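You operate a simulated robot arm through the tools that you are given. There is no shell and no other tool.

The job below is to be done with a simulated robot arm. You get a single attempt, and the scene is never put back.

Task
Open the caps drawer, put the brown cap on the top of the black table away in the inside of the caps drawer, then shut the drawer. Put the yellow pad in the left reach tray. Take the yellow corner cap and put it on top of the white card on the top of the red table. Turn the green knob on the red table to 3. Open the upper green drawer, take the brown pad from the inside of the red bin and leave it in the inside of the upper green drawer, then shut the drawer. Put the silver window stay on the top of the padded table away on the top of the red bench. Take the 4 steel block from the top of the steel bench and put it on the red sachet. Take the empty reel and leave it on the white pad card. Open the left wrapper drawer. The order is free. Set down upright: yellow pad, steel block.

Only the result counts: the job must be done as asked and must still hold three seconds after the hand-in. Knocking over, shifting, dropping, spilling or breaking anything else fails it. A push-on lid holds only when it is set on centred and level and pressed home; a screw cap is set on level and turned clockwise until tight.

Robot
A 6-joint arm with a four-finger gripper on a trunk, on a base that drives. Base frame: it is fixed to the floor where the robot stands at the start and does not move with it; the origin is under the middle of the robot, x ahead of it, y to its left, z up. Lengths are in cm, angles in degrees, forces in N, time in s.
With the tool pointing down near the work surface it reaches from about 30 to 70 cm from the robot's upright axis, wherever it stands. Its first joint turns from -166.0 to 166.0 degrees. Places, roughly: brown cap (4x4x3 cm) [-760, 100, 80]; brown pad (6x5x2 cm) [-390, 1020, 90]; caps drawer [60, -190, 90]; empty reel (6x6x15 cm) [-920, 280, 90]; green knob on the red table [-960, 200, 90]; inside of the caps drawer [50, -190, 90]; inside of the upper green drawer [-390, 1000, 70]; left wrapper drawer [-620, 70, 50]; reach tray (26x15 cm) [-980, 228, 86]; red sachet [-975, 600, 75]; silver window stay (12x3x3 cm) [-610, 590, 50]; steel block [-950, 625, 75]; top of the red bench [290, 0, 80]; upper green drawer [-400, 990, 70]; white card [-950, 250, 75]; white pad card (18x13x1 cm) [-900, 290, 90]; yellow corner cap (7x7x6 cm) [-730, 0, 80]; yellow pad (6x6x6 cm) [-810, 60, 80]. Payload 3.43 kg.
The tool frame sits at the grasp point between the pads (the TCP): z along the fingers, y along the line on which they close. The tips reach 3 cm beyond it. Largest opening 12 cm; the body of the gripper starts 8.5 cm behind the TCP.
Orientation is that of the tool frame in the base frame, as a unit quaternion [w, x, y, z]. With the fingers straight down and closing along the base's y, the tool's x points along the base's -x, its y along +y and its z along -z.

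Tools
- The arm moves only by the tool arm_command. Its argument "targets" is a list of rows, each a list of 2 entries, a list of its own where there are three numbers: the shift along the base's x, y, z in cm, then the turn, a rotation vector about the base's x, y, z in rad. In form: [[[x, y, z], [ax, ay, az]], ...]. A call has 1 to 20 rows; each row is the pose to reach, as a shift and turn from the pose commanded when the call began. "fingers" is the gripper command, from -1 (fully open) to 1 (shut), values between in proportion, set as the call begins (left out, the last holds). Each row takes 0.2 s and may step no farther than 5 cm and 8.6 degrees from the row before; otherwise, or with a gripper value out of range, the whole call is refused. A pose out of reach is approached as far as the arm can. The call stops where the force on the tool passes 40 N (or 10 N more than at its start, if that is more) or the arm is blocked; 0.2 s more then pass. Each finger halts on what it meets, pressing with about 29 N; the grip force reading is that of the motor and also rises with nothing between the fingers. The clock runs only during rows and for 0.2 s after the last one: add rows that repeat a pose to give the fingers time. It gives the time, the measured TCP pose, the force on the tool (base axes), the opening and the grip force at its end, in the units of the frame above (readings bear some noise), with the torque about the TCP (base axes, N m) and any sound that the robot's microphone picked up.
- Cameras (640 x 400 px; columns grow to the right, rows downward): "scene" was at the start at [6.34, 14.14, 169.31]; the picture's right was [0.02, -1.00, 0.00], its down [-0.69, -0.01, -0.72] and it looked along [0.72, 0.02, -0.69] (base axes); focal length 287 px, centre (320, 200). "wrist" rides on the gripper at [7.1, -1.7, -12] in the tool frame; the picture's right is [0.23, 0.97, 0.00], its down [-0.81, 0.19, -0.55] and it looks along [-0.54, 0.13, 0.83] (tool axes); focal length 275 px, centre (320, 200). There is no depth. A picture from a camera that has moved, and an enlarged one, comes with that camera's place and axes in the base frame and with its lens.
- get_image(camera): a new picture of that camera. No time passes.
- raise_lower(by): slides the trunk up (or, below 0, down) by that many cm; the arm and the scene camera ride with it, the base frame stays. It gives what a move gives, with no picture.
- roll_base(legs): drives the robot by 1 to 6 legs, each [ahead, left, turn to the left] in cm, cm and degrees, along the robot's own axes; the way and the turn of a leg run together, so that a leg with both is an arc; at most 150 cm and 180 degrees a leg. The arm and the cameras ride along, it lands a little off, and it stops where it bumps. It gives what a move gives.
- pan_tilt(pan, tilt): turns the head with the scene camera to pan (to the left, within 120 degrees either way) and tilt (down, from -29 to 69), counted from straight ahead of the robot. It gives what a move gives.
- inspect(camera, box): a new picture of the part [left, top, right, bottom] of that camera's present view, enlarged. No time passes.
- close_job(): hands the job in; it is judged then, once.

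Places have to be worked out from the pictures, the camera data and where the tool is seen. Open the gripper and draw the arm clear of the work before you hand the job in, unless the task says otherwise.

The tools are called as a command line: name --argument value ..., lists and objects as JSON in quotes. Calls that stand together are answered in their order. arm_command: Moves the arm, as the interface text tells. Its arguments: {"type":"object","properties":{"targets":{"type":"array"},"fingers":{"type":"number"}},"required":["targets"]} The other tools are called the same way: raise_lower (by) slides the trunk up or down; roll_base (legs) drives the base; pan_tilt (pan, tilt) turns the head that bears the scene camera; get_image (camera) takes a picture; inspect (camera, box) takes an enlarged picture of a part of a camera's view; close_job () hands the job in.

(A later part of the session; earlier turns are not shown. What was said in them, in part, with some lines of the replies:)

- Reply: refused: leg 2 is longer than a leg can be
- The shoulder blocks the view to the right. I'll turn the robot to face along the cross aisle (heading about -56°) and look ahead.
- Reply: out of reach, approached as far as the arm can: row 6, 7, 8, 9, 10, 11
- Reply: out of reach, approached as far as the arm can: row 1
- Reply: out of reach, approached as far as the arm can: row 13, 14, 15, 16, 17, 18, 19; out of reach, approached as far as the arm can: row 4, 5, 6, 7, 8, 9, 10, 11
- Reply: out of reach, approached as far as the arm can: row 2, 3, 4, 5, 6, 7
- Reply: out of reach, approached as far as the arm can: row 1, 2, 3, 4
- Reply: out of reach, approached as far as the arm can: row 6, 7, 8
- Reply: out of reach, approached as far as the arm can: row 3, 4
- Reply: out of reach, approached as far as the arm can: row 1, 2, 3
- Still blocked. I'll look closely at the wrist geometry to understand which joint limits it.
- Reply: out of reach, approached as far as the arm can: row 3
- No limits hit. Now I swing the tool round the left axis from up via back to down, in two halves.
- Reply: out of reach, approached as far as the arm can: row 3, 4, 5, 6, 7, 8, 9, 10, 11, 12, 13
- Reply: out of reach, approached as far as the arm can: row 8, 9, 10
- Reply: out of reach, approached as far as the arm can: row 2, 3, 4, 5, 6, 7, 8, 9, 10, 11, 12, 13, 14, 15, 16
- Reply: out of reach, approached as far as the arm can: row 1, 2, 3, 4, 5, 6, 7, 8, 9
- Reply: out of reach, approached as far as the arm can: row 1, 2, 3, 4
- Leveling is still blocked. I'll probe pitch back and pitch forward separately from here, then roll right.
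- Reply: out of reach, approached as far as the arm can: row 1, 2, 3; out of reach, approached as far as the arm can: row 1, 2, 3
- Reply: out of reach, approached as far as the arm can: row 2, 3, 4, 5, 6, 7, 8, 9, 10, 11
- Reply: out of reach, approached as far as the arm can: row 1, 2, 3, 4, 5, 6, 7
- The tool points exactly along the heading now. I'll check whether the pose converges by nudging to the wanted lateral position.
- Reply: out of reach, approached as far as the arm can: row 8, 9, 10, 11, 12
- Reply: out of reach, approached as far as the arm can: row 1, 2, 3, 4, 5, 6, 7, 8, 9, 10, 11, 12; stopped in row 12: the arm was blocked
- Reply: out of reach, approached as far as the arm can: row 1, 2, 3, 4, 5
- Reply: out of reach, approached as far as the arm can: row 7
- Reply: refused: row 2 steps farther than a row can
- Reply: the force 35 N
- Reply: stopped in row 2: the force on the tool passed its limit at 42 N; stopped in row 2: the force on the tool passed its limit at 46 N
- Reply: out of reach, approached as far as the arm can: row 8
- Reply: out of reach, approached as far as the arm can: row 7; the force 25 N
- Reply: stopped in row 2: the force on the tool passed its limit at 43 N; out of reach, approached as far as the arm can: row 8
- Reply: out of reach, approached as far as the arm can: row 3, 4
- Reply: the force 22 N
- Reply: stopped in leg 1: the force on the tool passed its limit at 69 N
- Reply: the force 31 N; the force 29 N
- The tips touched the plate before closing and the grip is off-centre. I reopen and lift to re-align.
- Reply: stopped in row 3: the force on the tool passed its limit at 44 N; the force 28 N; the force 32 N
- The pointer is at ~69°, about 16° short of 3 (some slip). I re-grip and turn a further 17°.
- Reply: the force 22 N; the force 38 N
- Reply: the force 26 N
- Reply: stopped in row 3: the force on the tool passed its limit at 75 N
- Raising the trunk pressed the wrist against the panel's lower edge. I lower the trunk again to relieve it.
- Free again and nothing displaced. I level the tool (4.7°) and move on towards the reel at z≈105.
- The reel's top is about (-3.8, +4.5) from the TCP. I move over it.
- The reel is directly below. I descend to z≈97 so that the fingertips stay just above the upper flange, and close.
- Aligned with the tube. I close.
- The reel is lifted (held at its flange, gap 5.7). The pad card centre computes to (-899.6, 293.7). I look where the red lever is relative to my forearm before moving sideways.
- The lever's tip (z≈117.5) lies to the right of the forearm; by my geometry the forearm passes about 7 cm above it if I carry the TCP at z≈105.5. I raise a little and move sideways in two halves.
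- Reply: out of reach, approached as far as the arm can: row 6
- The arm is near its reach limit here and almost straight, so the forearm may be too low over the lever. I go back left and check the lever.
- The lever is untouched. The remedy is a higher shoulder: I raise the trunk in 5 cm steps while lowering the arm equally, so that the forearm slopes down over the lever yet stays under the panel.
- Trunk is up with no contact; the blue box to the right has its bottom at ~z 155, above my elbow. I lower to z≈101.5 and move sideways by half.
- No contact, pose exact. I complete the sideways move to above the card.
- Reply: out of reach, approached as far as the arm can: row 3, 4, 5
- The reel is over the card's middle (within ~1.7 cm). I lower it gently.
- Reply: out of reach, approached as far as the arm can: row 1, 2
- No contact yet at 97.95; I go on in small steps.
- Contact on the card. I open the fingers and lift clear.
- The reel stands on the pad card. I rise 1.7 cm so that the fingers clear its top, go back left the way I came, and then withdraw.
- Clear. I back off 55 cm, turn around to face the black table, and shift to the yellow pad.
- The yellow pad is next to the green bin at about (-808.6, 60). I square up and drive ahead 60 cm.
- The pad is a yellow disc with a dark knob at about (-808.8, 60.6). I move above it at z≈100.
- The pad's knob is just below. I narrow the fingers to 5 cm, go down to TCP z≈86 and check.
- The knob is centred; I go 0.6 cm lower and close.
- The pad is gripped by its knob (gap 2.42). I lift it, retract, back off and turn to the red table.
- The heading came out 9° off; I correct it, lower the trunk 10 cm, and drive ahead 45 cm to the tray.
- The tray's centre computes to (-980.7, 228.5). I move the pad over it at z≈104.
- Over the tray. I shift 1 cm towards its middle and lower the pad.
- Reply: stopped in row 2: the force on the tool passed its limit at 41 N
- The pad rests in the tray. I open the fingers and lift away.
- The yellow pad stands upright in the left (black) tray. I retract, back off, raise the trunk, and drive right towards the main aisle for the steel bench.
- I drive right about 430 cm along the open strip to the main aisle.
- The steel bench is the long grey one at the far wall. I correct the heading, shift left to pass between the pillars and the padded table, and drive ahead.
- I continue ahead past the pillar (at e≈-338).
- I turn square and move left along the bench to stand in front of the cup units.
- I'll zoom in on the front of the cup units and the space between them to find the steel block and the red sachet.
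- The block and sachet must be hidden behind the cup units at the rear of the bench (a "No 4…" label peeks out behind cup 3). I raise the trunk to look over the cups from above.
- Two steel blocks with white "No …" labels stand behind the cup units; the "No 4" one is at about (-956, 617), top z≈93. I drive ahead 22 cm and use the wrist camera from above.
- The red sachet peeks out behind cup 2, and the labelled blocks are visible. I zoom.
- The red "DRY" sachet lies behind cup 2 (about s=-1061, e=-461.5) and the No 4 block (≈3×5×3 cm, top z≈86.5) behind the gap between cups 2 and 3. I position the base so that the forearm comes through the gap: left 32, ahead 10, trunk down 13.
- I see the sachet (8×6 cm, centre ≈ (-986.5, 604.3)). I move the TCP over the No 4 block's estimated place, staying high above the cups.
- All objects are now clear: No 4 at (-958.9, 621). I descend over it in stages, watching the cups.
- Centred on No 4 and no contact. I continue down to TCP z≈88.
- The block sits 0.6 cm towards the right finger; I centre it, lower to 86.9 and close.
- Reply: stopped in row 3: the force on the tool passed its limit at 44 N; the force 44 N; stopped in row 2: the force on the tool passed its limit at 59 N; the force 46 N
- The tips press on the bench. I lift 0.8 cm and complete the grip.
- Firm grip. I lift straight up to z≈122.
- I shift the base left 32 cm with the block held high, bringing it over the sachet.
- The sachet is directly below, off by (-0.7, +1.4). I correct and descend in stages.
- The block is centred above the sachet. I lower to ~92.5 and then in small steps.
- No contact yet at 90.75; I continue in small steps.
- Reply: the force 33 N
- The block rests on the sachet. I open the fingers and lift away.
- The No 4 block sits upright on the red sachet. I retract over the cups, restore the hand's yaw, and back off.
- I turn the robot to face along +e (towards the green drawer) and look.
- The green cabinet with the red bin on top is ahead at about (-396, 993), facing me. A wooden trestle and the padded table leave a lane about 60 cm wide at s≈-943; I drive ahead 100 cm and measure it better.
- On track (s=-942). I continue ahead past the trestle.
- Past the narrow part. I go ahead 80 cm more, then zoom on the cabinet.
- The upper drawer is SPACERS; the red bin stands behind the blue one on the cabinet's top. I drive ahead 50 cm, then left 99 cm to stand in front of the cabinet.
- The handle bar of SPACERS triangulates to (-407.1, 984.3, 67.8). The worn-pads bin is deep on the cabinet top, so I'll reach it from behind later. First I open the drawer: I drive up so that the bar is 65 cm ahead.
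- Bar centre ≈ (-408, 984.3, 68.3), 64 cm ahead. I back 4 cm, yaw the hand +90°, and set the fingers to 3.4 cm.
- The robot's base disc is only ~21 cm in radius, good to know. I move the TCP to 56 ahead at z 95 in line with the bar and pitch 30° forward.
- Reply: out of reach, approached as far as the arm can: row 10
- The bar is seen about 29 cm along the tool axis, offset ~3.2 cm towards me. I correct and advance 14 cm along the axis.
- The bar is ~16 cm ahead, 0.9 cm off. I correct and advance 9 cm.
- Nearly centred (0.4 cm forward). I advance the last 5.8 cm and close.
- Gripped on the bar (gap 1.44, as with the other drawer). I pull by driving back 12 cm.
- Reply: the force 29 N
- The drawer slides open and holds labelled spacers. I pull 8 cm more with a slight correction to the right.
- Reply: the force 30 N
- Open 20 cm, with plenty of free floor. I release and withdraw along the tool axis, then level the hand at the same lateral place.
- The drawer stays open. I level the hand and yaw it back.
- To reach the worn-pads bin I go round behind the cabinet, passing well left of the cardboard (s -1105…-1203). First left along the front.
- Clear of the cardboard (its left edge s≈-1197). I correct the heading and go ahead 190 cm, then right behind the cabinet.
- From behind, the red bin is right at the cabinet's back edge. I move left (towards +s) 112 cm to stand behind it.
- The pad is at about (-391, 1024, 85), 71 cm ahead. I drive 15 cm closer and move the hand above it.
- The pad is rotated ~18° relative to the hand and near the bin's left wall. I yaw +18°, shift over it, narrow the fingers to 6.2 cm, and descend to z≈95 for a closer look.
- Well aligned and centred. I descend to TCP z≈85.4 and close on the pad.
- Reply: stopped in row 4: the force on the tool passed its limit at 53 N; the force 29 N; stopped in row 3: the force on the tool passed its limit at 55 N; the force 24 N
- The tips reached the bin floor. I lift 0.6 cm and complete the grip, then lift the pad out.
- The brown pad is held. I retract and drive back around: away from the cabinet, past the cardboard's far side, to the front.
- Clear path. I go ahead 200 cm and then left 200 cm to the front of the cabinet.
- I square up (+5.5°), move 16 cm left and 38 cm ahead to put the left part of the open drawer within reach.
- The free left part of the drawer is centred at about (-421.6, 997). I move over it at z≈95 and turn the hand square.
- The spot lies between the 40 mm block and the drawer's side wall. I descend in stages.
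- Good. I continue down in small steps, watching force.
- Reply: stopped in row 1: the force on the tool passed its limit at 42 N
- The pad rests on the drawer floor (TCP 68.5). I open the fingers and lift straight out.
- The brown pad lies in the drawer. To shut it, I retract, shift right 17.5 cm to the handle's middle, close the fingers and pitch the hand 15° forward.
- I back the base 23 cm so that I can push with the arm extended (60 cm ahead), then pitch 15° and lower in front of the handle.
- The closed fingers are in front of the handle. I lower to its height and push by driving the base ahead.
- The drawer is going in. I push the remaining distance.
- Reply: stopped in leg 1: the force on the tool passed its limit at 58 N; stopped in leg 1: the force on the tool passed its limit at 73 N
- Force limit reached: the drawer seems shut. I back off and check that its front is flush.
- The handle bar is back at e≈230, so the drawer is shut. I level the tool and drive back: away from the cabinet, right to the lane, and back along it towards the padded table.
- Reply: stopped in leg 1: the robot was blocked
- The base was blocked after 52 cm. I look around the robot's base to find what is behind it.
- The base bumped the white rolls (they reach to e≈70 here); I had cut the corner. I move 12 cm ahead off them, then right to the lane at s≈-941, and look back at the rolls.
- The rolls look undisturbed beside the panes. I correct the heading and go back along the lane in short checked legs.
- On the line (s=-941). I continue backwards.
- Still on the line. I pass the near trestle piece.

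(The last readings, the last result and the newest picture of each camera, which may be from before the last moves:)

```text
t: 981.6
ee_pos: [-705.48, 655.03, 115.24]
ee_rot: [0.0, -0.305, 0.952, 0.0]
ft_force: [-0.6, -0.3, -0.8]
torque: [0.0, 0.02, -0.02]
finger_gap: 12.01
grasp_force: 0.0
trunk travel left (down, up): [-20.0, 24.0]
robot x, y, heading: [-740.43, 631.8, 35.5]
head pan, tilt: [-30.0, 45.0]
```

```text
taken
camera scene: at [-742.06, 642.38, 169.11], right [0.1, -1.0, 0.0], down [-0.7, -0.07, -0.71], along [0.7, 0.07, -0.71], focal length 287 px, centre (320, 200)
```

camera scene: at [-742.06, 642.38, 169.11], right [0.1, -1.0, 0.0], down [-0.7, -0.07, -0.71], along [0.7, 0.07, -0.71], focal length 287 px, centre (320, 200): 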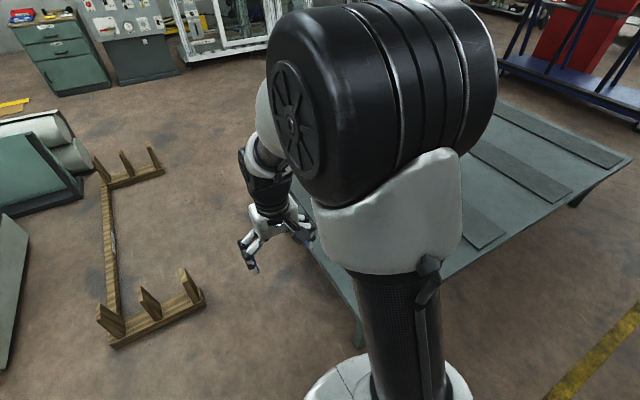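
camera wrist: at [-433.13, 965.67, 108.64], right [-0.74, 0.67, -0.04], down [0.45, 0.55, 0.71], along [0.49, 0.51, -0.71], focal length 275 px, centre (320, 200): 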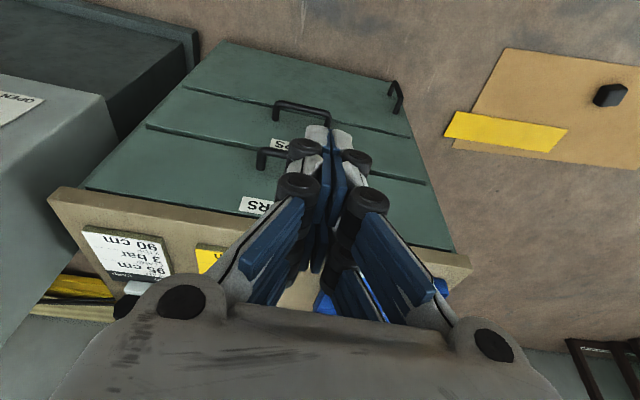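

I'm back in the main aisle area. I move right (towards +s) along the padded table's side to the window stay.

roll_base --legs '[[0, -108, -0.5]]'

pan_tilt --pan 0 --tilt 45

get_image --camera "scene"

get_image --camera "wrist"

```text
t: 987.1
ee_pos: [-643.45, 568.09, 115.2]
ee_rot: [0.0, -0.305, 0.952, 0.0]
ft_force: [-0.5, 0.8, -0.3]
torque: [0.01, 0.01, 0.0]
finger_gap: 12.02
grasp_force: 0.1
trunk travel left (down, up): [-20.0, 24.0]
robot x, y, heading: [-678.61, 544.5, 35.5]
head pan, tilt: [-30.0, 45.0]
```

```text
t: 988.0
ee_pos: [-643.47, 568.03, 115.18]
ee_rot: [0.001, -0.305, 0.952, 0.0]
ft_force: [-0.4, 0.3, -0.2]
torque: [0.01, 0.0, 0.01]
finger_gap: 11.98
grasp_force: 0.1
trunk travel left (down, up): [-20.0, 24.0]
robot x, y, heading: [-678.88, 544.37, 35.4]
head pan, tilt: [0.0, 45.0]
```

```text
taken
camera scene: at [-681.48, 559.39, 169.11], right [0.58, -0.81, 0.0], down [-0.58, -0.41, -0.71], along [0.58, 0.41, -0.71], focal length 287 px, centre (320, 200)
```

scene: 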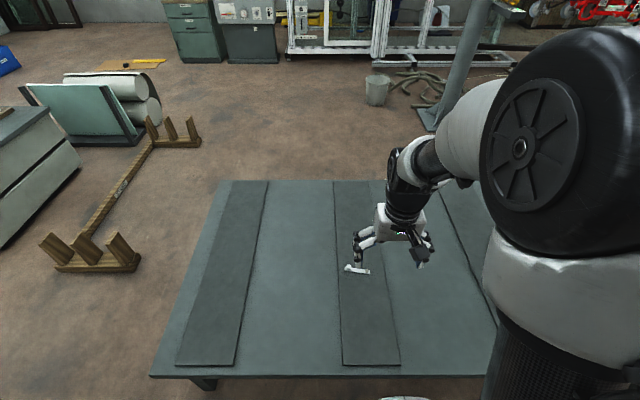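

```text
taken
camera wrist: at [-648.23, 562.66, 127.31], right [-0.75, 0.66, 0.0], down [0.55, 0.63, 0.55], along [0.37, 0.42, -0.83], focal length 275 px, centre (320, 200)
```

wrist: 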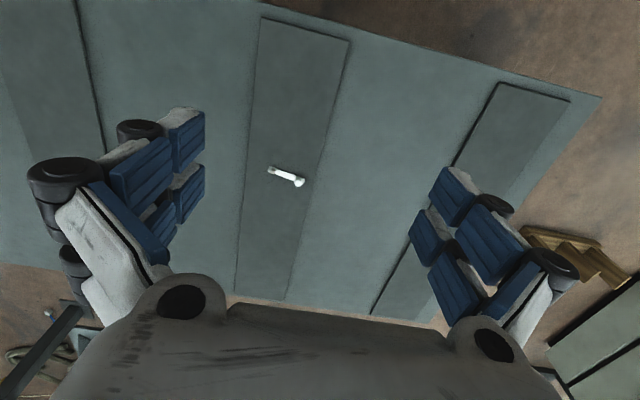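

The silver stay lies at about (-612.8, 587.2, 51), its long axis at ~116°. I drive ahead 18 cm (base under the table edge), lower the trunk, and yaw the hand +80° to grip across it.

roll_base --legs '[[10, 0, -0.4], [9, 0, 0]]'

raise_lower --by -20

arm_command --targets '[[[0.5, 0.3, 0], [0, 0, 0.14]], [[1, 0.7, 0], [0, 0, 0.28]], [[1.5, 1, 0], [0, 0, 0.42]], [[2, 1.4, 0], [0, 0, 0.56]], [[2.5, 1.7, 0], [0, 0, 0.7]], [[3, 2.1, 0], [0, 0, 0.84]], [[3.5, 2.4, 0], [0, 0, 0.98]], [[4, 2.8, 0], [0, 0, 1.12]], [[4.5, 3.1, 0], [0, 0, 1.26]], [[5, 3.5, 0], [0, 0, 1.4]]]' --fingers 0

get_image --camera "wrist"

get_image --camera "scene"

```text
t: 989.9
ee_pos: [-627.61, 578.96, 115.26]
ee_rot: [0.001, -0.302, 0.953, 0.0]
ft_force: [0.2, -0.2, -0.5]
torque: [-0.02, 0.05, -0.02]
finger_gap: 12.01
grasp_force: 0.1
trunk travel left (down, up): [-20.0, 24.0]
robot x, y, heading: [-662.94, 555.34, 35.4]
head pan, tilt: [0.0, 45.0]
```

```text
t: 992.0
ee_pos: [-627.75, 578.77, 95.2]
ee_rot: [0.001, -0.301, 0.954, 0.0]
ft_force: [0.0, 0.3, -0.1]
torque: [-0.04, 0.0, 0.01]
finger_gap: 12.0
grasp_force: 0.0
trunk travel left (down, up): [0.0, 44.0]
robot x, y, heading: [-662.78, 555.44, 35.1]
head pan, tilt: [0.0, 45.0]
```

```text
t: 994.2
ee_pos: [-622.64, 582.54, 95.13]
ee_rot: [0.0, 0.846, -0.534, -0.001]
ft_force: [0.8, 0.0, 0.0]
torque: [0.0, 0.02, -0.02]
finger_gap: 5.99
grasp_force: 0.1
trunk travel left (down, up): [0.0, 44.0]
robot x, y, heading: [-663.02, 555.3, 35.2]
head pan, tilt: [0.0, 45.0]
```

```text
taken
camera wrist: at [-618.0, 576.75, 107.24], right [-0.78, -0.63, 0.0], down [-0.52, 0.65, 0.55], along [-0.35, 0.43, -0.83], focal length 275 px, centre (320, 200)
```

wrist: 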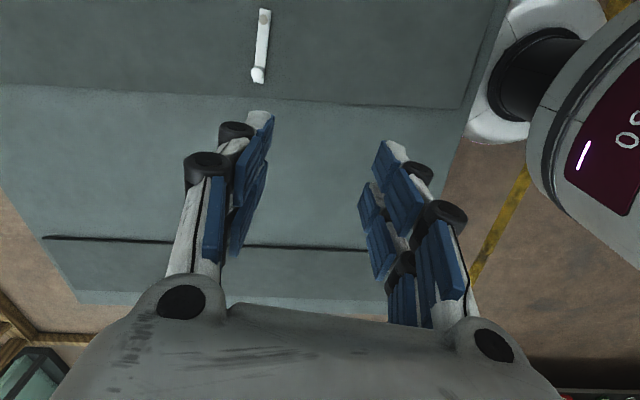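

```text
taken
camera scene: at [-665.84, 570.39, 149.11], right [0.58, -0.82, 0.0], down [-0.58, -0.41, -0.71], along [0.58, 0.41, -0.71], focal length 287 px, centre (320, 200)
```

scene: 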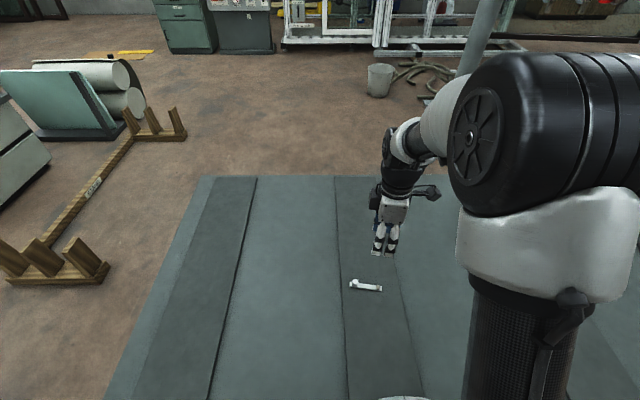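

The stay's centre is about (+10.5, +3.9) from the TCP. I move above it at z≈72.

arm_command --targets '[[[1.8, 0.6, -3.8], [0, 0, 0]], [[3.5, 1.3, -7.7], [0, 0, 0]], [[5.2, 2, -11.5], [0, 0, 0]], [[7, 2.6, -15.3], [0, 0, 0]], [[8.8, 3.3, -19.2], [0, 0, 0]], [[10.5, 3.9, -23], [0, 0, 0]], [[10.5, 3.9, -23], [0, 0, 0]]]'

get_image --camera "wrist"

get_image --camera "scene"

```text
t: 995.9
ee_pos: [-612.16, 586.42, 71.92]
ee_rot: [-0.001, 0.845, -0.535, 0.0]
ft_force: [-0.1, -0.7, 0.0]
torque: [-0.02, 0.0, -0.02]
finger_gap: 6.0
grasp_force: 0.1
trunk travel left (down, up): [0.0, 44.0]
robot x, y, heading: [-662.99, 555.58, 35.3]
head pan, tilt: [0.0, 45.0]
```

```text
taken
camera wrist: at [-607.51, 580.72, 83.88], right [-0.78, -0.62, 0.0], down [-0.52, 0.65, 0.55], along [-0.35, 0.43, -0.83], focal length 275 px, centre (320, 200)
```

wrist: 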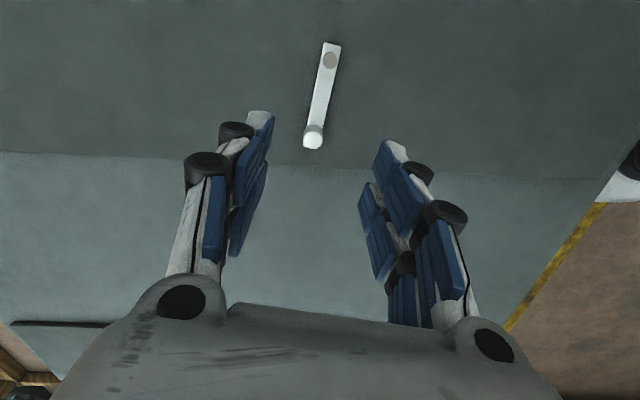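

```text
taken
camera scene: at [-665.83, 570.4, 149.11], right [0.58, -0.82, 0.0], down [-0.58, -0.41, -0.71], along [0.58, 0.41, -0.71], focal length 287 px, centre (320, 200)
```

scene: 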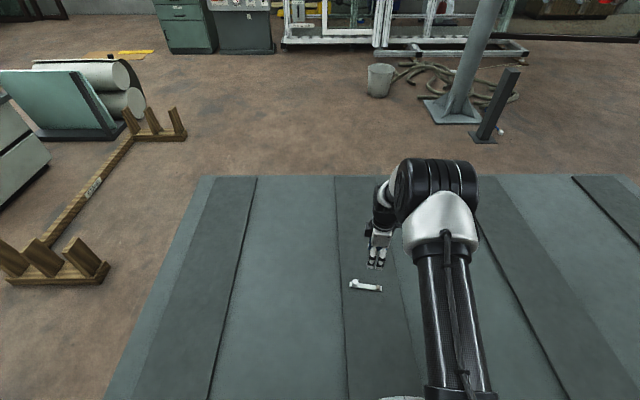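

Centred. I descend to just above the pad and then in small steps.

arm_command --targets '[[[0.1, 0, -4], [0, 0, 0]], [[0.1, 0, -8], [0, 0, 0]], [[0.1, 0, -12], [0, 0, 0]], [[0.1, 0, -16], [0, 0, 0]]]'

inspect --camera "wrist" --box '[200, 40, 440, 240]'

arm_command --targets '[[[0, 0, -0.7], [0, 0, 0]], [[0, 0, -1.4], [0, 0, 0]]]'

```text
t: 996.9
ee_pos: [-611.99, 586.47, 55.92]
ee_rot: [-0.002, 0.845, -0.535, 0.001]
ft_force: [0.3, 0.3, 0.5]
torque: [-0.03, 0.01, -0.01]
finger_gap: 6.01
grasp_force: 0.1
trunk travel left (down, up): [0.0, 44.0]
robot x, y, heading: [-662.74, 555.7, 35.2]
head pan, tilt: [0.0, 45.0]
```

```text
2.00 times, centred on (320, 140) of wrist
camera zoom: at [-607.37, 580.76, 67.95], right [-0.78, -0.62, 0.0], down [-0.52, 0.65, 0.55], along [-0.34, 0.43, -0.83], focal length 551 px, centre (320, 320)
```

zoom: 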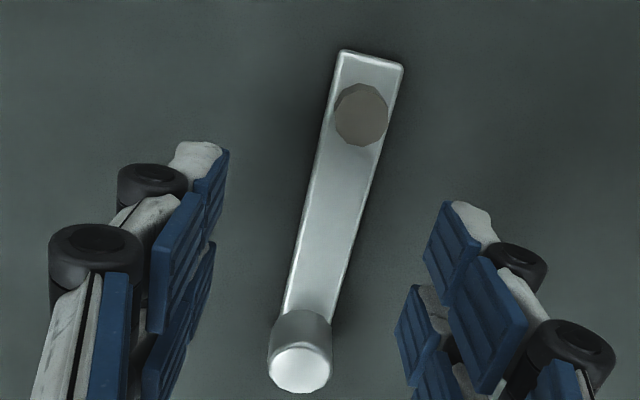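

```text
t: 997.5
ee_pos: [-612.1, 586.31, 54.5]
ee_rot: [-0.001, 0.845, -0.534, -0.001]
ft_force: [0.1, 0.3, -0.2]
torque: [0.0, -0.02, 0.0]
finger_gap: 6.0
grasp_force: 0.2
trunk travel left (down, up): [0.0, 44.0]
robot x, y, heading: [-662.66, 555.35, 35.1]
head pan, tilt: [0.0, 45.0]
```

No contact yet; I go lower in 0.4 cm steps.

arm_command --targets '[[[0, 0, -0.4], [0, 0, 0]], [[0, 0, -0.8], [0, 0, 0]]]'

arm_command --targets '[[[0, 0, -0.3], [0, 0, 0]], [[0, 0, -0.6], [0, 0, 0]]]'

```text
t: 998.0
ee_pos: [-612.16, 586.28, 53.94]
ee_rot: [-0.001, 0.845, -0.535, -0.002]
ft_force: [0.0, 0.2, 0.1]
torque: [0.0, 0.0, 0.04]
finger_gap: 6.01
grasp_force: 0.1
trunk travel left (down, up): [0.0, 44.0]
robot x, y, heading: [-662.92, 555.15, 35.0]
head pan, tilt: [0.0, 45.0]
```

```text
t: 998.6
ee_pos: [-612.09, 586.28, 53.39]
ee_rot: [0.0, 0.845, -0.534, -0.001]
ft_force: [0.5, 0.7, 0.1]
torque: [-0.02, 0.02, 0.01]
finger_gap: 6.0
grasp_force: 0.1
trunk travel left (down, up): [0.0, 44.0]
robot x, y, heading: [-662.76, 555.28, 35.4]
head pan, tilt: [0.0, 45.0]
```

inspect --camera "wrist" --box '[200, 40, 440, 240]'

arm_command --targets '[[[0, 0, -0.4], [0, 0, 0]], [[0, 0, -0.8], [0, 0, 0]]]'

```text
2.00 times, centred on (320, 140) of wrist
camera zoom: at [-607.45, 580.67, 65.47], right [-0.78, -0.62, 0.0], down [-0.52, 0.65, 0.55], along [-0.35, 0.43, -0.83], focal length 551 px, centre (320, 320)
```

zoom: 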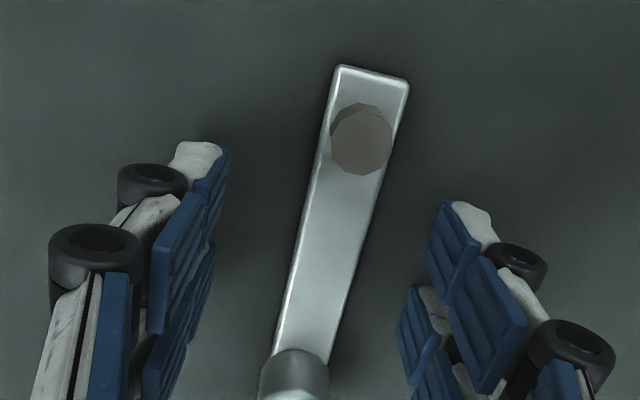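

```text
t: 999.2
ee_pos: [-611.88, 586.22, 52.8]
ee_rot: [-0.002, 0.845, -0.534, 0.0]
ft_force: [1.0, -0.3, 11.4]
torque: [-0.26, 0.36, 0.04]
finger_gap: 6.18
grasp_force: 2.1
trunk travel left (down, up): [0.0, 44.0]
robot x, y, heading: [-662.87, 555.22, 35.3]
head pan, tilt: [0.0, 45.0]
```

Contact with the table at 52.8. I raise 0.3 cm and close on the bar.

arm_command --targets '[[[0, 0, 0.3], [0, 0, 0]], [[0, 0, 0.3], [0, 0, 0]], [[0, 0, 0.3], [0, 0, 0]], [[0, 0, 0.3], [0, 0, 0]], [[0, 0, 0.3], [0, 0, 0]]]' --fingers 1

inspect --camera "wrist" --box '[200, 40, 440, 240]'

```text
t: 1000.5
ee_pos: [-612.12, 586.3, 52.94]
ee_rot: [-0.001, 0.845, -0.534, 0.0]
ft_force: [-4.8, -0.7, 5.0]
torque: [0.05, 0.12, 0.04]
finger_gap: 1.94
grasp_force: 29.0
trunk travel left (down, up): [0.0, 44.0]
robot x, y, heading: [-662.43, 555.44, 35.2]
head pan, tilt: [0.0, 45.0]
```

```text
2.00 times, centred on (320, 140) of wrist
camera zoom: at [-607.52, 580.66, 64.99], right [-0.78, -0.62, 0.0], down [-0.52, 0.65, 0.55], along [-0.35, 0.43, -0.83], focal length 551 px, centre (320, 320)
```

zoom: 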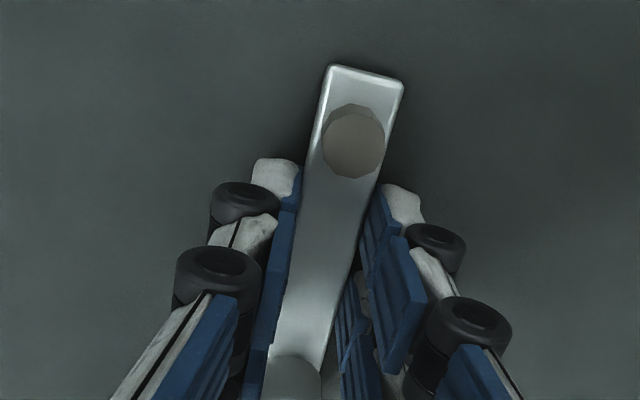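

Gripped (gap 1.94). I lift it up.

arm_command --targets '[[[0, 0, 1.5], [0, 0, 0]], [[0, 0, 4], [0, 0, 0]], [[0, 0, 8], [0, 0, 0]], [[0, 0, 12], [0, 0, 0]], [[0, 0, 16], [0, 0, 0]], [[0, 0, 20], [0, 0, 0]], [[-1.5, -0.6, 24], [0, 0, 0]], [[-3, -1.3, 28], [0, 0, 0]], [[-5, -2, 32], [0, 0, 0]], [[-7, -2.7, 36], [0, 0, 0]], [[-9, -3.3, 40], [0, 0, 0]]]'

get_image --camera "wrist"

```text
t: 1002.9
ee_pos: [-621.19, 582.98, 92.98]
ee_rot: [0.0, 0.844, -0.536, 0.0]
ft_force: [-0.3, 0.0, -0.5]
torque: [-0.01, -0.02, 0.0]
finger_gap: 1.92
grasp_force: 28.7
trunk travel left (down, up): [0.0, 44.0]
robot x, y, heading: [-662.84, 555.64, 35.2]
head pan, tilt: [0.0, 45.0]
```

```text
taken
camera wrist: at [-616.54, 577.38, 104.95], right [-0.78, -0.62, 0.0], down [-0.52, 0.65, 0.55], along [-0.35, 0.43, -0.83], focal length 275 px, centre (320, 200)
```

wrist: 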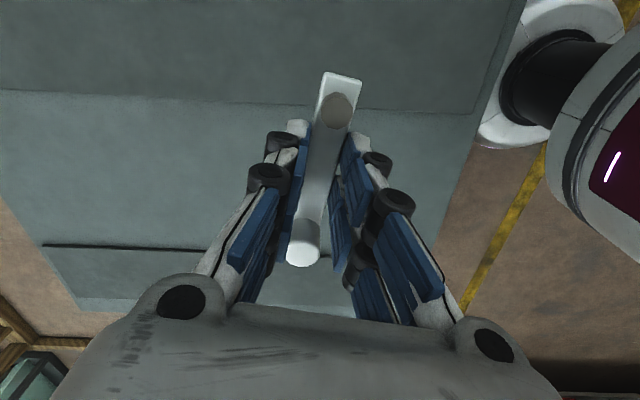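

The stay is held firmly. I raise the trunk, back out from the table and turn to face +s for the trip to the red bench.

raise_lower --by 20

roll_base --legs '[[-25, 0, 0], [0, 0, -90]]'

pan_tilt --pan 0 --tilt 30

get_image --camera "scene"

```text
t: 1005.0
ee_pos: [-621.04, 583.05, 112.76]
ee_rot: [-0.001, 0.845, -0.534, 0.0]
ft_force: [0.4, -0.1, -0.1]
torque: [-0.01, 0.0, -0.01]
finger_gap: 1.95
grasp_force: 29.3
trunk travel left (down, up): [-20.0, 24.0]
robot x, y, heading: [-662.9, 555.56, 35.2]
head pan, tilt: [0.0, 45.0]
```

```text
t: 1010.8
ee_pos: [-657.51, 498.11, 112.82]
ee_rot: [0.001, -0.202, 0.979, 0.0]
ft_force: [0.4, 0.0, 0.6]
torque: [-0.01, 0.02, 0.01]
finger_gap: 1.95
grasp_force: 28.6
trunk travel left (down, up): [-20.0, 24.0]
robot x, y, heading: [-683.66, 540.92, -56.9]
head pan, tilt: [0.0, 45.0]
```

```text
t: 1011.5
ee_pos: [-657.54, 498.04, 112.8]
ee_rot: [0.0, -0.202, 0.979, 0.0]
ft_force: [0.2, 0.6, -0.8]
torque: [0.02, 0.04, -0.01]
finger_gap: 1.95
grasp_force: 28.8
trunk travel left (down, up): [-20.0, 24.0]
robot x, y, heading: [-683.68, 541.0, -56.8]
head pan, tilt: [0.0, 30.0]
```

```text
taken
camera scene: at [-668.01, 542.58, 171.36], right [-0.84, -0.55, 0.0], down [-0.27, 0.42, -0.87], along [0.47, -0.72, -0.5], focal length 287 px, centre (320, 200)
```

scene: 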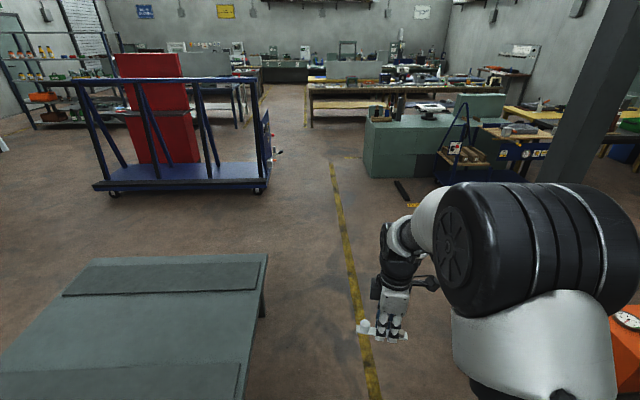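

Clear ahead. I correct the heading and drive along the aisle towards the cart/desk gap.

roll_base --legs '[[0, 0, 1.8], [120, 0, 0], [110, 0, 0]]'

get_image --camera "scene"

```text
t: 1023.0
ee_pos: [-525.04, 316.04, 112.87]
ee_rot: [0.0, -0.221, 0.975, 0.0]
ft_force: [-0.1, 0.2, -1.1]
torque: [-0.01, 0.02, -0.04]
finger_gap: 1.92
grasp_force: 28.9
trunk travel left (down, up): [-20.0, 24.0]
robot x, y, heading: [-552.63, 358.01, -54.6]
head pan, tilt: [0.0, 30.0]
```

```text
taken
camera scene: at [-537.19, 360.14, 171.37], right [-0.82, -0.58, 0.0], down [-0.29, 0.41, -0.87], along [0.5, -0.71, -0.5], focal length 287 px, centre (320, 200)
```

scene: 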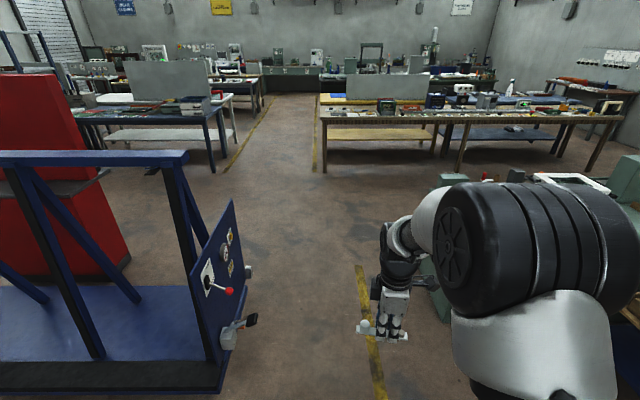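

In line with the gap. I drive through, then shift left into the lane.

roll_base --legs '[[100, 0, -0.4], [92, 0, 0], [60, 100, 0]]'

get_image --camera "scene"

```text
t: 1038.2
ee_pos: [-294.59, 173.2, 112.91]
ee_rot: [0.002, -0.235, 0.972, 0.0]
ft_force: [0.5, 0.5, -0.5]
torque: [-0.05, -0.01, -0.01]
finger_gap: 1.94
grasp_force: 29.3
trunk travel left (down, up): [-20.0, 24.0]
robot x, y, heading: [-323.54, 214.22, -52.9]
head pan, tilt: [0.0, 30.0]
```

```text
taken
camera scene: at [-308.1, 216.92, 171.37], right [-0.8, -0.6, 0.0], down [-0.3, 0.4, -0.87], along [0.52, -0.69, -0.5], focal length 287 px, centre (320, 200)
```

scene: 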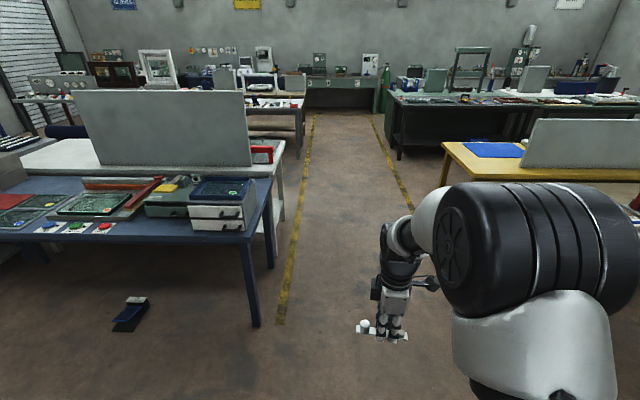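

In the lane. I correct the heading and drive ahead.

roll_base --legs '[[0, 0, -2.1], [130, -10, 0], [130, 0, 0]]'

roll_base --legs '[[130, 0, 0]]'

get_image --camera "scene"

```text
t: 1051.2
ee_pos: [-155.65, -45.04, 112.82]
ee_rot: [0.001, -0.216, 0.976, 0.0]
ft_force: [0.4, 0.4, -0.2]
torque: [0.01, 0.02, 0.0]
finger_gap: 1.97
grasp_force: 28.5
trunk travel left (down, up): [-20.0, 24.0]
robot x, y, heading: [-182.98, -2.99, -55.4]
head pan, tilt: [0.0, 30.0]
```

```text
t: 1057.5
ee_pos: [-83.81, -148.01, 112.9]
ee_rot: [0.001, -0.218, 0.976, 0.0]
ft_force: [-0.3, -0.7, -1.0]
torque: [0.01, -0.01, -0.01]
finger_gap: 1.94
grasp_force: 28.7
trunk travel left (down, up): [-20.0, 24.0]
robot x, y, heading: [-111.4, -105.93, -54.9]
head pan, tilt: [0.0, 30.0]
```

```text
taken
camera scene: at [-95.61, -103.86, 171.37], right [-0.82, -0.57, 0.0], down [-0.29, 0.41, -0.87], along [0.5, -0.71, -0.5], focal length 287 px, centre (320, 200)
```

scene: 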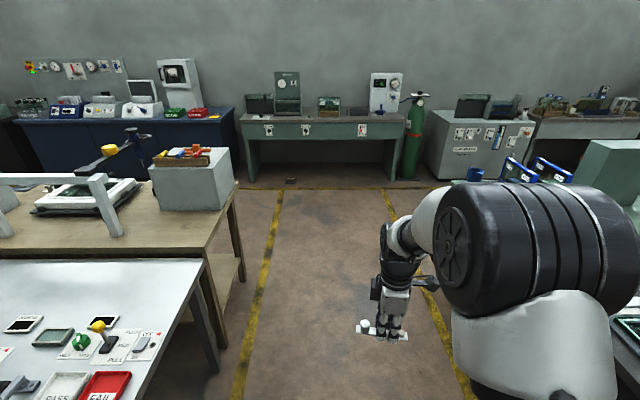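

I continue 242 cm to the cross aisle beyond the wood table, then look left.

roll_base --legs '[[121, 0, 0], [121, 0, 0]]'

pan_tilt --pan 80 --tilt 30

get_image --camera "scene"

inspect --camera "scene" --box '[180, 60, 420, 210]'

```text
t: 1069.6
ee_pos: [57.42, -350.9, 112.9]
ee_rot: [0.001, -0.215, 0.977, 0.0]
ft_force: [0.2, 0.3, -0.2]
torque: [-0.02, 0.04, 0.05]
finger_gap: 1.95
grasp_force: 29.0
trunk travel left (down, up): [-20.0, 24.0]
robot x, y, heading: [30.39, -308.64, -55.5]
head pan, tilt: [0.0, 30.0]
```

```text
t: 1071.1
ee_pos: [57.46, -350.98, 112.91]
ee_rot: [0.001, -0.214, 0.977, 0.001]
ft_force: [0.8, -0.3, -0.7]
torque: [-0.01, 0.01, -0.03]
finger_gap: 1.93
grasp_force: 29.1
trunk travel left (down, up): [-20.0, 24.0]
robot x, y, heading: [30.13, -308.9, -55.5]
head pan, tilt: [80.0, 30.0]
```

```text
taken
camera scene: at [48.97, -295.51, 171.37], right [0.42, -0.91, 0.0], down [-0.45, -0.21, -0.87], along [0.79, 0.36, -0.5], focal length 287 px, centre (320, 200)
```

scene: 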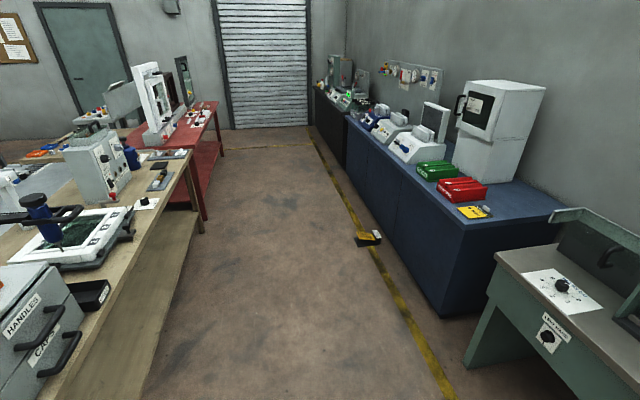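

```text
2.67 times, centred on (300, 135) of scene
camera zoom: at [48.97, -295.51, 171.37], right [0.42, -0.91, 0.0], down [-0.45, -0.21, -0.87], along [0.79, 0.36, -0.5], focal length 766 px, centre (373, 373)
```

zoom: 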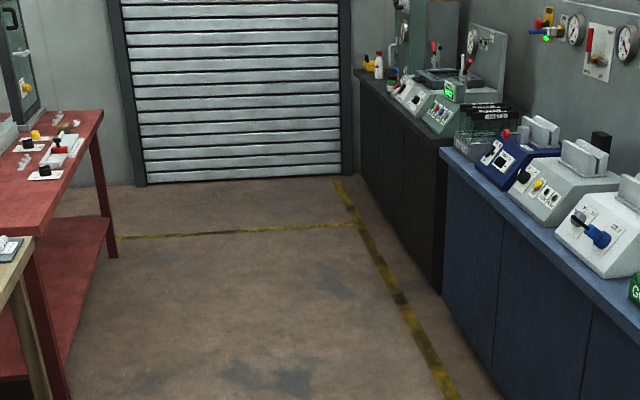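

The caps drawer is still shut. I drive left (towards +e) along this aisle to the red bench.

roll_base --legs '[[0, 0, 0.5], [0, 130, 0], [0, 130, 0]]'

get_image --camera "scene"

```text
t: 1084.0
ee_pos: [271.18, -203.37, 112.87]
ee_rot: [0.002, -0.226, 0.974, 0.001]
ft_force: [0.3, 0.3, 0.1]
torque: [-0.01, 0.03, 0.02]
finger_gap: 1.95
grasp_force: 29.4
trunk travel left (down, up): [-20.0, 24.0]
robot x, y, heading: [242.66, -162.1, -54.0]
head pan, tilt: [80.0, 30.0]
```

```text
taken
camera scene: at [261.32, -148.22, 171.36], right [0.44, -0.9, 0.0], down [-0.45, -0.22, -0.87], along [0.78, 0.38, -0.5], focal length 287 px, centre (320, 200)
```

scene: 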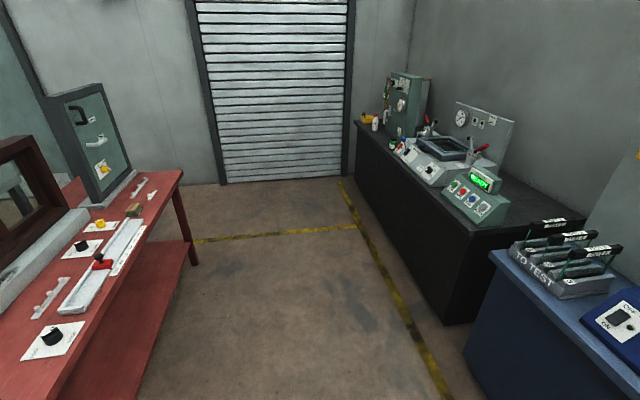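

The red bench starts on my left, with cards, a tray and other stays along its front. I zoom in on its surface for a free spot.

pan_tilt --pan 110 --tilt 35

get_image --camera "scene"

inspect --camera "scene" --box '[160, 100, 480, 300]'

```text
t: 1085.0
ee_pos: [271.24, -203.46, 112.85]
ee_rot: [0.001, -0.227, 0.974, 0.0]
ft_force: [-0.2, 0.3, -1.0]
torque: [0.0, 0.02, -0.01]
finger_gap: 1.97
grasp_force: 29.2
trunk travel left (down, up): [-20.0, 24.0]
robot x, y, heading: [242.7, -162.23, -54.0]
head pan, tilt: [110.0, 35.0]
```

```text
taken
camera scene: at [258.1, -144.91, 170.59], right [0.83, -0.56, 0.0], down [-0.32, -0.48, -0.82], along [0.46, 0.68, -0.57], focal length 287 px, centre (320, 200)
```

scene: 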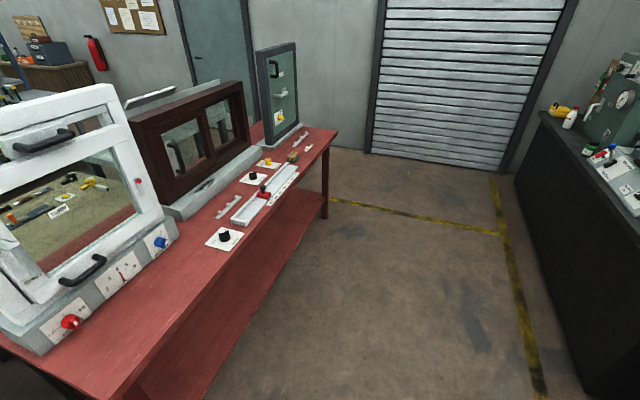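

```text
2.00 times, centred on (320, 200) of scene
camera zoom: at [258.1, -144.91, 170.59], right [0.83, -0.56, 0.0], down [-0.32, -0.48, -0.82], along [0.46, 0.68, -0.57], focal length 575 px, centre (320, 200)
```

zoom: 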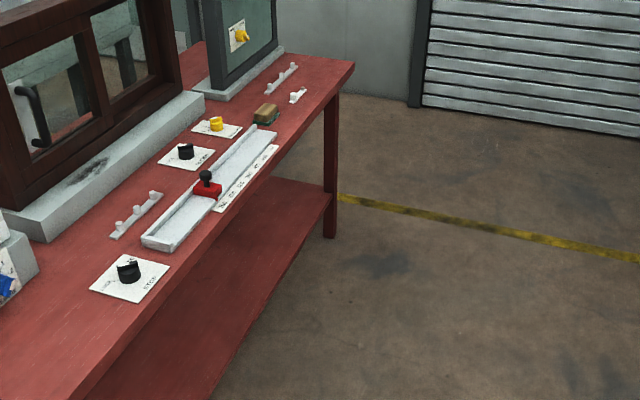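

There is a clear strip about 48×30 cm on the red bench in front of the white window (centre ≈ (247, -56)). I move left 62 cm, pull the arm in a little, and turn around to face the bench.

arm_command --targets '[[[-1.7, 2.4, 1], [0, 0, 0]], [[-3.5, 4.9, 2], [0, 0, 0]], [[-5.2, 7.3, 3], [0, 0, 0]]]'

roll_base --legs '[[0, 62, -1]]'

roll_base --legs '[[0, 0, 180]]'

pan_tilt --pan 0 --tilt 40

get_image --camera "scene"

```text
t: 1085.8
ee_pos: [265.96, -195.95, 116.02]
ee_rot: [0.001, -0.226, 0.974, 0.0]
ft_force: [0.8, 0.2, -1.2]
torque: [-0.07, -0.05, 0.0]
finger_gap: 1.97
grasp_force: 28.7
trunk travel left (down, up): [-20.0, 24.0]
robot x, y, heading: [242.75, -162.06, -53.7]
head pan, tilt: [110.0, 35.0]
```

```text
t: 1089.2
ee_pos: [314.93, -161.4, 115.84]
ee_rot: [0.001, -0.214, 0.977, -0.001]
ft_force: [0.7, 0.2, -1.1]
torque: [-0.02, 0.05, 0.0]
finger_gap: 1.95
grasp_force: 29.3
trunk travel left (down, up): [-20.0, 24.0]
robot x, y, heading: [292.4, -126.72, -55.3]
head pan, tilt: [110.0, 35.0]
```

```text
t: 1096.9
ee_pos: [270.83, -91.83, 115.95]
ee_rot: [0.0, 0.978, 0.206, -0.001]
ft_force: [1.0, -0.2, -0.9]
torque: [0.02, -0.04, 0.01]
finger_gap: 1.97
grasp_force: 28.4
trunk travel left (down, up): [-20.0, 24.0]
robot x, y, heading: [292.63, -126.93, 123.6]
head pan, tilt: [110.0, 35.0]
```

```text
t: 1098.8
ee_pos: [270.79, -91.81, 116.02]
ee_rot: [0.0, 0.979, 0.206, -0.001]
ft_force: [0.3, 0.2, -0.3]
torque: [0.02, 0.01, 0.03]
finger_gap: 1.93
grasp_force: 28.6
trunk travel left (down, up): [-20.0, 24.0]
robot x, y, heading: [292.94, -126.87, 123.6]
head pan, tilt: [0.0, 40.0]
```

```text
taken
camera scene: at [277.37, -129.25, 169.83], right [0.83, 0.55, 0.0], down [0.36, -0.54, -0.77], along [-0.42, 0.64, -0.64], focal length 287 px, centre (320, 200)
```

scene: 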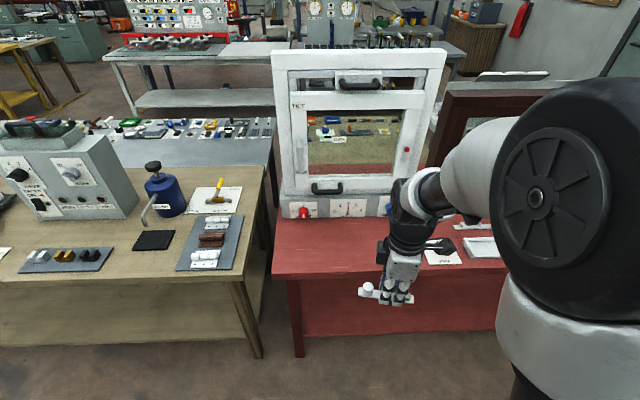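

The free red area lies right ahead. I drive 24 cm closer and bring the stay over it at z≈95.

roll_base --legs '[[24, 0, 1.4]]'

arm_command --targets '[[[-1.3, 2.2, -2.6], [0, 0, 0]], [[-2.6, 4.4, -5.2], [0, 0, 0]], [[-3.9, 6.5, -7.8], [0, 0, 0]], [[-5.2, 8.7, -10.4], [0, 0, 0]], [[-6.5, 10.9, -13], [0, 0, 0]], [[-7.8, 13, -15.6], [0, 0, 0]], [[-9.3, 15.2, -18], [0, 0, 0]], [[-9.3, 15.2, -20], [0, 0, 0]]]'

get_image --camera "wrist"

get_image --camera "scene"

```text
t: 1100.6
ee_pos: [256.87, -72.63, 115.84]
ee_rot: [0.0, 0.976, 0.216, -0.001]
ft_force: [0.2, 1.2, -0.8]
torque: [-0.01, -0.01, 0.03]
finger_gap: 1.94
grasp_force: 28.7
trunk travel left (down, up): [-20.0, 24.0]
robot x, y, heading: [279.28, -107.4, 124.8]
head pan, tilt: [0.0, 40.0]
```

```text
t: 1102.4
ee_pos: [247.22, -57.28, 96.02]
ee_rot: [0.0, 0.976, 0.217, -0.002]
ft_force: [0.8, -0.4, -1.3]
torque: [0.01, -0.01, 0.0]
finger_gap: 1.93
grasp_force: 29.0
trunk travel left (down, up): [-20.0, 24.0]
robot x, y, heading: [278.93, -107.18, 124.9]
head pan, tilt: [0.0, 40.0]
```

```text
taken
camera wrist: at [253.14, -52.69, 108.09], right [0.62, -0.79, 0.0], down [-0.65, -0.52, 0.55], along [-0.44, -0.34, -0.83], focal length 275 px, centre (320, 200)
```

wrist: 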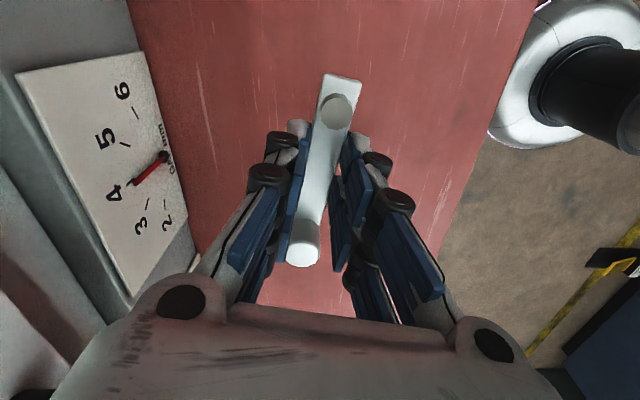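

```text
taken
camera scene: at [264.15, -109.97, 169.84], right [0.82, 0.57, 0.0], down [0.37, -0.53, -0.77], along [-0.44, 0.63, -0.64], focal length 287 px, centre (320, 200)
```

scene: 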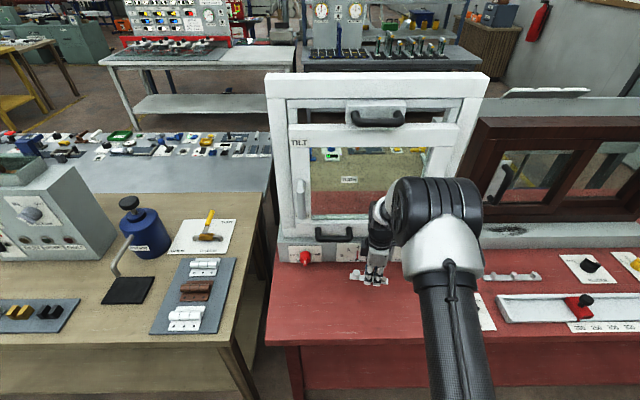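

The stay is over free red surface. I lower to ~86 and then in small steps to contact.

arm_command --targets '[[[0, 0, -4], [0, 0, 0]], [[0, 0, -8], [0, 0, 0]], [[0, 0, -10], [0, 0, 0]]]'

arm_command --targets '[[[0, 0, -0.7], [0, 0, 0]], [[0, 0, -1.4], [0, 0, 0]]]'

arm_command --targets '[[[0, 0, -0.6], [0, 0, 0]], [[0, 0, -1.2], [0, 0, 0]]]'

```text
t: 1103.1
ee_pos: [247.39, -57.41, 87.9]
ee_rot: [0.001, 0.977, 0.215, -0.001]
ft_force: [5.1, -7.2, 15.3]
torque: [0.02, -0.19, -0.08]
finger_gap: 1.93
grasp_force: 29.0
trunk travel left (down, up): [-20.0, 24.0]
robot x, y, heading: [279.26, -107.15, 124.7]
head pan, tilt: [0.0, 40.0]
stopped in row 3: the force on the tool passed its limit at 57 N (the readings are from after the stop); the commanded pose is now the measured one
```

```text
t: 1103.5
ee_pos: [247.33, -57.4, 87.81]
ee_rot: [-0.001, 0.977, 0.214, -0.002]
ft_force: [7.3, -11.5, 23.6]
torque: [-0.39, -0.48, -0.07]
finger_gap: 1.95
grasp_force: 28.8
trunk travel left (down, up): [-20.0, 24.0]
robot x, y, heading: [279.32, -107.06, 125.0]
head pan, tilt: [0.0, 40.0]
stopped in row 1: the force on the tool passed its limit at 49 N (the readings are from after the stop); the commanded pose is now the measured one
```

```text
t: 1103.8
ee_pos: [247.38, -57.17, 87.85]
ee_rot: [0.0, 0.977, 0.215, -0.001]
ft_force: [5.2, -9.9, 20.3]
torque: [-0.33, -0.31, -0.07]
finger_gap: 1.94
grasp_force: 29.1
trunk travel left (down, up): [-20.0, 24.0]
robot x, y, heading: [279.46, -107.51, 124.8]
head pan, tilt: [0.0, 40.0]
stopped in row 1: the force on the tool passed its limit at 46 N (the readings are from after the stop); the commanded pose is now the measured one
```

The bench top is a bit higher than thought; the stay rests on it (contact at 87.9). I open the fingers and lift off.

arm_command --targets '[[[0, 0, 0.1], [0, 0, 0]], [[0, 0, 0.1], [0, 0, 0]], [[0, 0, 0.2], [0, 0, 0]], [[0, 0, 0.2], [0, 0, 0]]]' --fingers 0.3

arm_command --targets '[[[0, 0, 2], [0, 0, 0]], [[0, 0, 5], [0, 0, 0]], [[0, 0, 9], [0, 0, 0]], [[0, 0, 13], [0, 0, 0]], [[0, 0, 17], [0, 0, 0]]]'

get_image --camera "wrist"

inspect --camera "scene" --box '[280, 200, 460, 340]'

```text
t: 1104.8
ee_pos: [247.25, -57.07, 87.9]
ee_rot: [0.0, 0.977, 0.215, -0.002]
ft_force: [-2.0, 0.8, 17.3]
torque: [0.37, 0.14, 0.08]
finger_gap: 4.29
grasp_force: 0.0
trunk travel left (down, up): [-20.0, 24.0]
robot x, y, heading: [279.54, -107.11, 124.6]
head pan, tilt: [0.0, 40.0]
```

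```text
t: 1106.0
ee_pos: [246.98, -57.47, 104.69]
ee_rot: [0.001, 0.977, 0.215, -0.001]
ft_force: [0.1, 0.2, 0.0]
torque: [0.03, 0.02, 0.0]
finger_gap: 4.19
grasp_force: 0.0
trunk travel left (down, up): [-20.0, 24.0]
robot x, y, heading: [279.28, -107.68, 124.2]
head pan, tilt: [0.0, 40.0]
```

```text
taken
camera wrist: at [252.86, -52.79, 116.75], right [0.62, -0.79, 0.0], down [-0.65, -0.51, 0.55], along [-0.44, -0.34, -0.83], focal length 275 px, centre (320, 200)
```

wrist: 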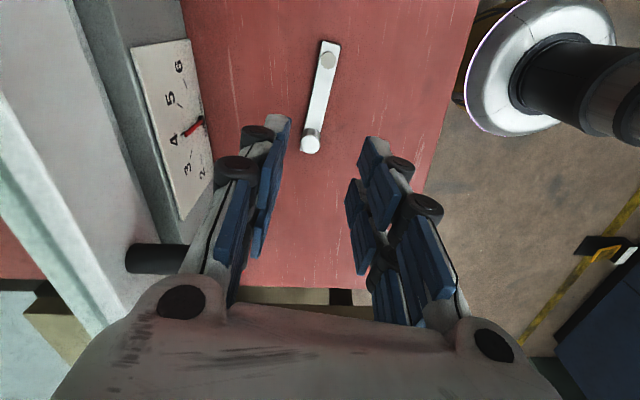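

```text
2.86 times, centred on (370, 270) of scene
camera zoom: at [264.21, -110.07, 169.84], right [0.82, 0.57, 0.0], down [0.37, -0.53, -0.77], along [-0.44, 0.63, -0.64], focal length 821 px, centre (177, 0)
```

zoom: 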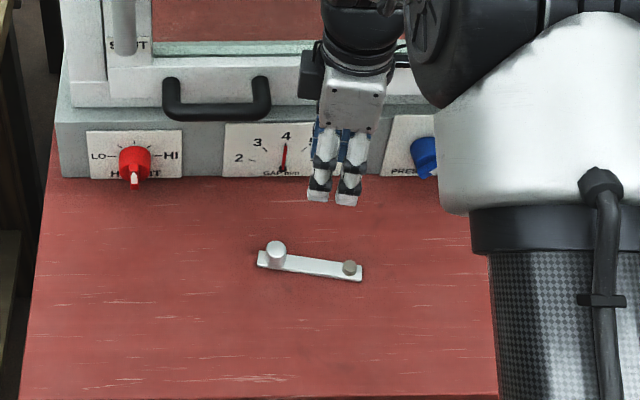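

The stay lies on the red bench. I open the gripper fully, draw the arm back and back the base away from the bench.

arm_command --targets '[[[2, -2.9, 2], [0, 0, 0]], [[4, -5.8, 4], [0, 0, 0]], [[6, -8.7, 6], [0, 0, 0]], [[8, -11.6, 8], [0, 0, 0]], [[10, -14.5, 10], [0, 0, 0]], [[11, -16, 13], [0, 0, 0]]]' --fingers -1

roll_base --legs '[[-22, 0, 0]]'

get_image --camera "scene"

```text
t: 1107.4
ee_pos: [258.19, -73.12, 117.91]
ee_rot: [0.001, 0.977, 0.214, -0.001]
ft_force: [0.1, -0.3, 0.3]
torque: [0.01, 0.04, -0.01]
finger_gap: 12.01
grasp_force: 0.1
trunk travel left (down, up): [-20.0, 24.0]
robot x, y, heading: [279.45, -107.35, 124.7]
head pan, tilt: [0.0, 40.0]
```

```text
t: 1109.1
ee_pos: [271.34, -91.44, 117.82]
ee_rot: [-0.001, 0.978, 0.211, 0.0]
ft_force: [0.2, 0.3, 0.7]
torque: [0.07, 0.03, 0.01]
finger_gap: 11.99
grasp_force: 0.1
trunk travel left (down, up): [-20.0, 24.0]
robot x, y, heading: [291.97, -125.72, 124.1]
head pan, tilt: [0.0, 40.0]
```

```text
taken
camera scene: at [276.92, -128.49, 169.84], right [0.83, 0.56, 0.0], down [0.36, -0.53, -0.77], along [-0.43, 0.63, -0.64], focal length 287 px, centre (320, 200)
```

scene: 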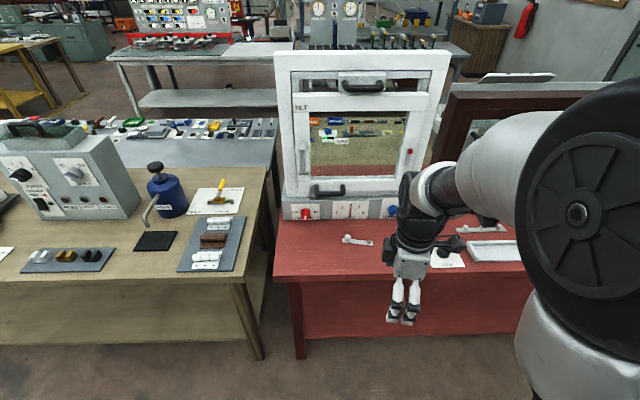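

All parts of the job are done, the gripper is open, and the arm is clear of the work, so I hand the job in.

close_job

```text
The job is handed in.
```

I did every part of the job and handed it in. I don't have the judge's result.

| Task | Result |
|---|---|
| Caps drawer | Opened, brown cap set inside, drawer pushed shut |
| Yellow pad | Upright in the black tray, which I took as the left reach tray |
| Yellow corner cap | On the card marked "TEST CARD", which I took as the white card |
| Green knob on the red table | Points at 3 to within about 3° |
| Upper green drawer | Opened, brown pad moved in from the red bin, drawer pushed shut |
| Silver window stay | On the red bench, on clear surface in front of the white window |
| Steel block 4 | Upright on the red sachet |
| Empty reel | Standing on the white pad card |
| Left wrapper drawer | Open to its stop, about 26 cm |

Things that could count against it:

- **Bump into the white rolls:** backing away from the green cabinet, the base hit the rolls on the floor and stopped. They looked undisturbed afterwards, but I had no view from the same angle to compare.
- **Contact with the wall panel:** the arm pressed against the lower edge of the wall panel over the red table twice before I lowered the trunk. The panel looked undisturbed.
- **Yellow corner cap tray:** a first bad grip moved the yellow cap about 1 cm before I lifted it. The orange and green caps did not shift.
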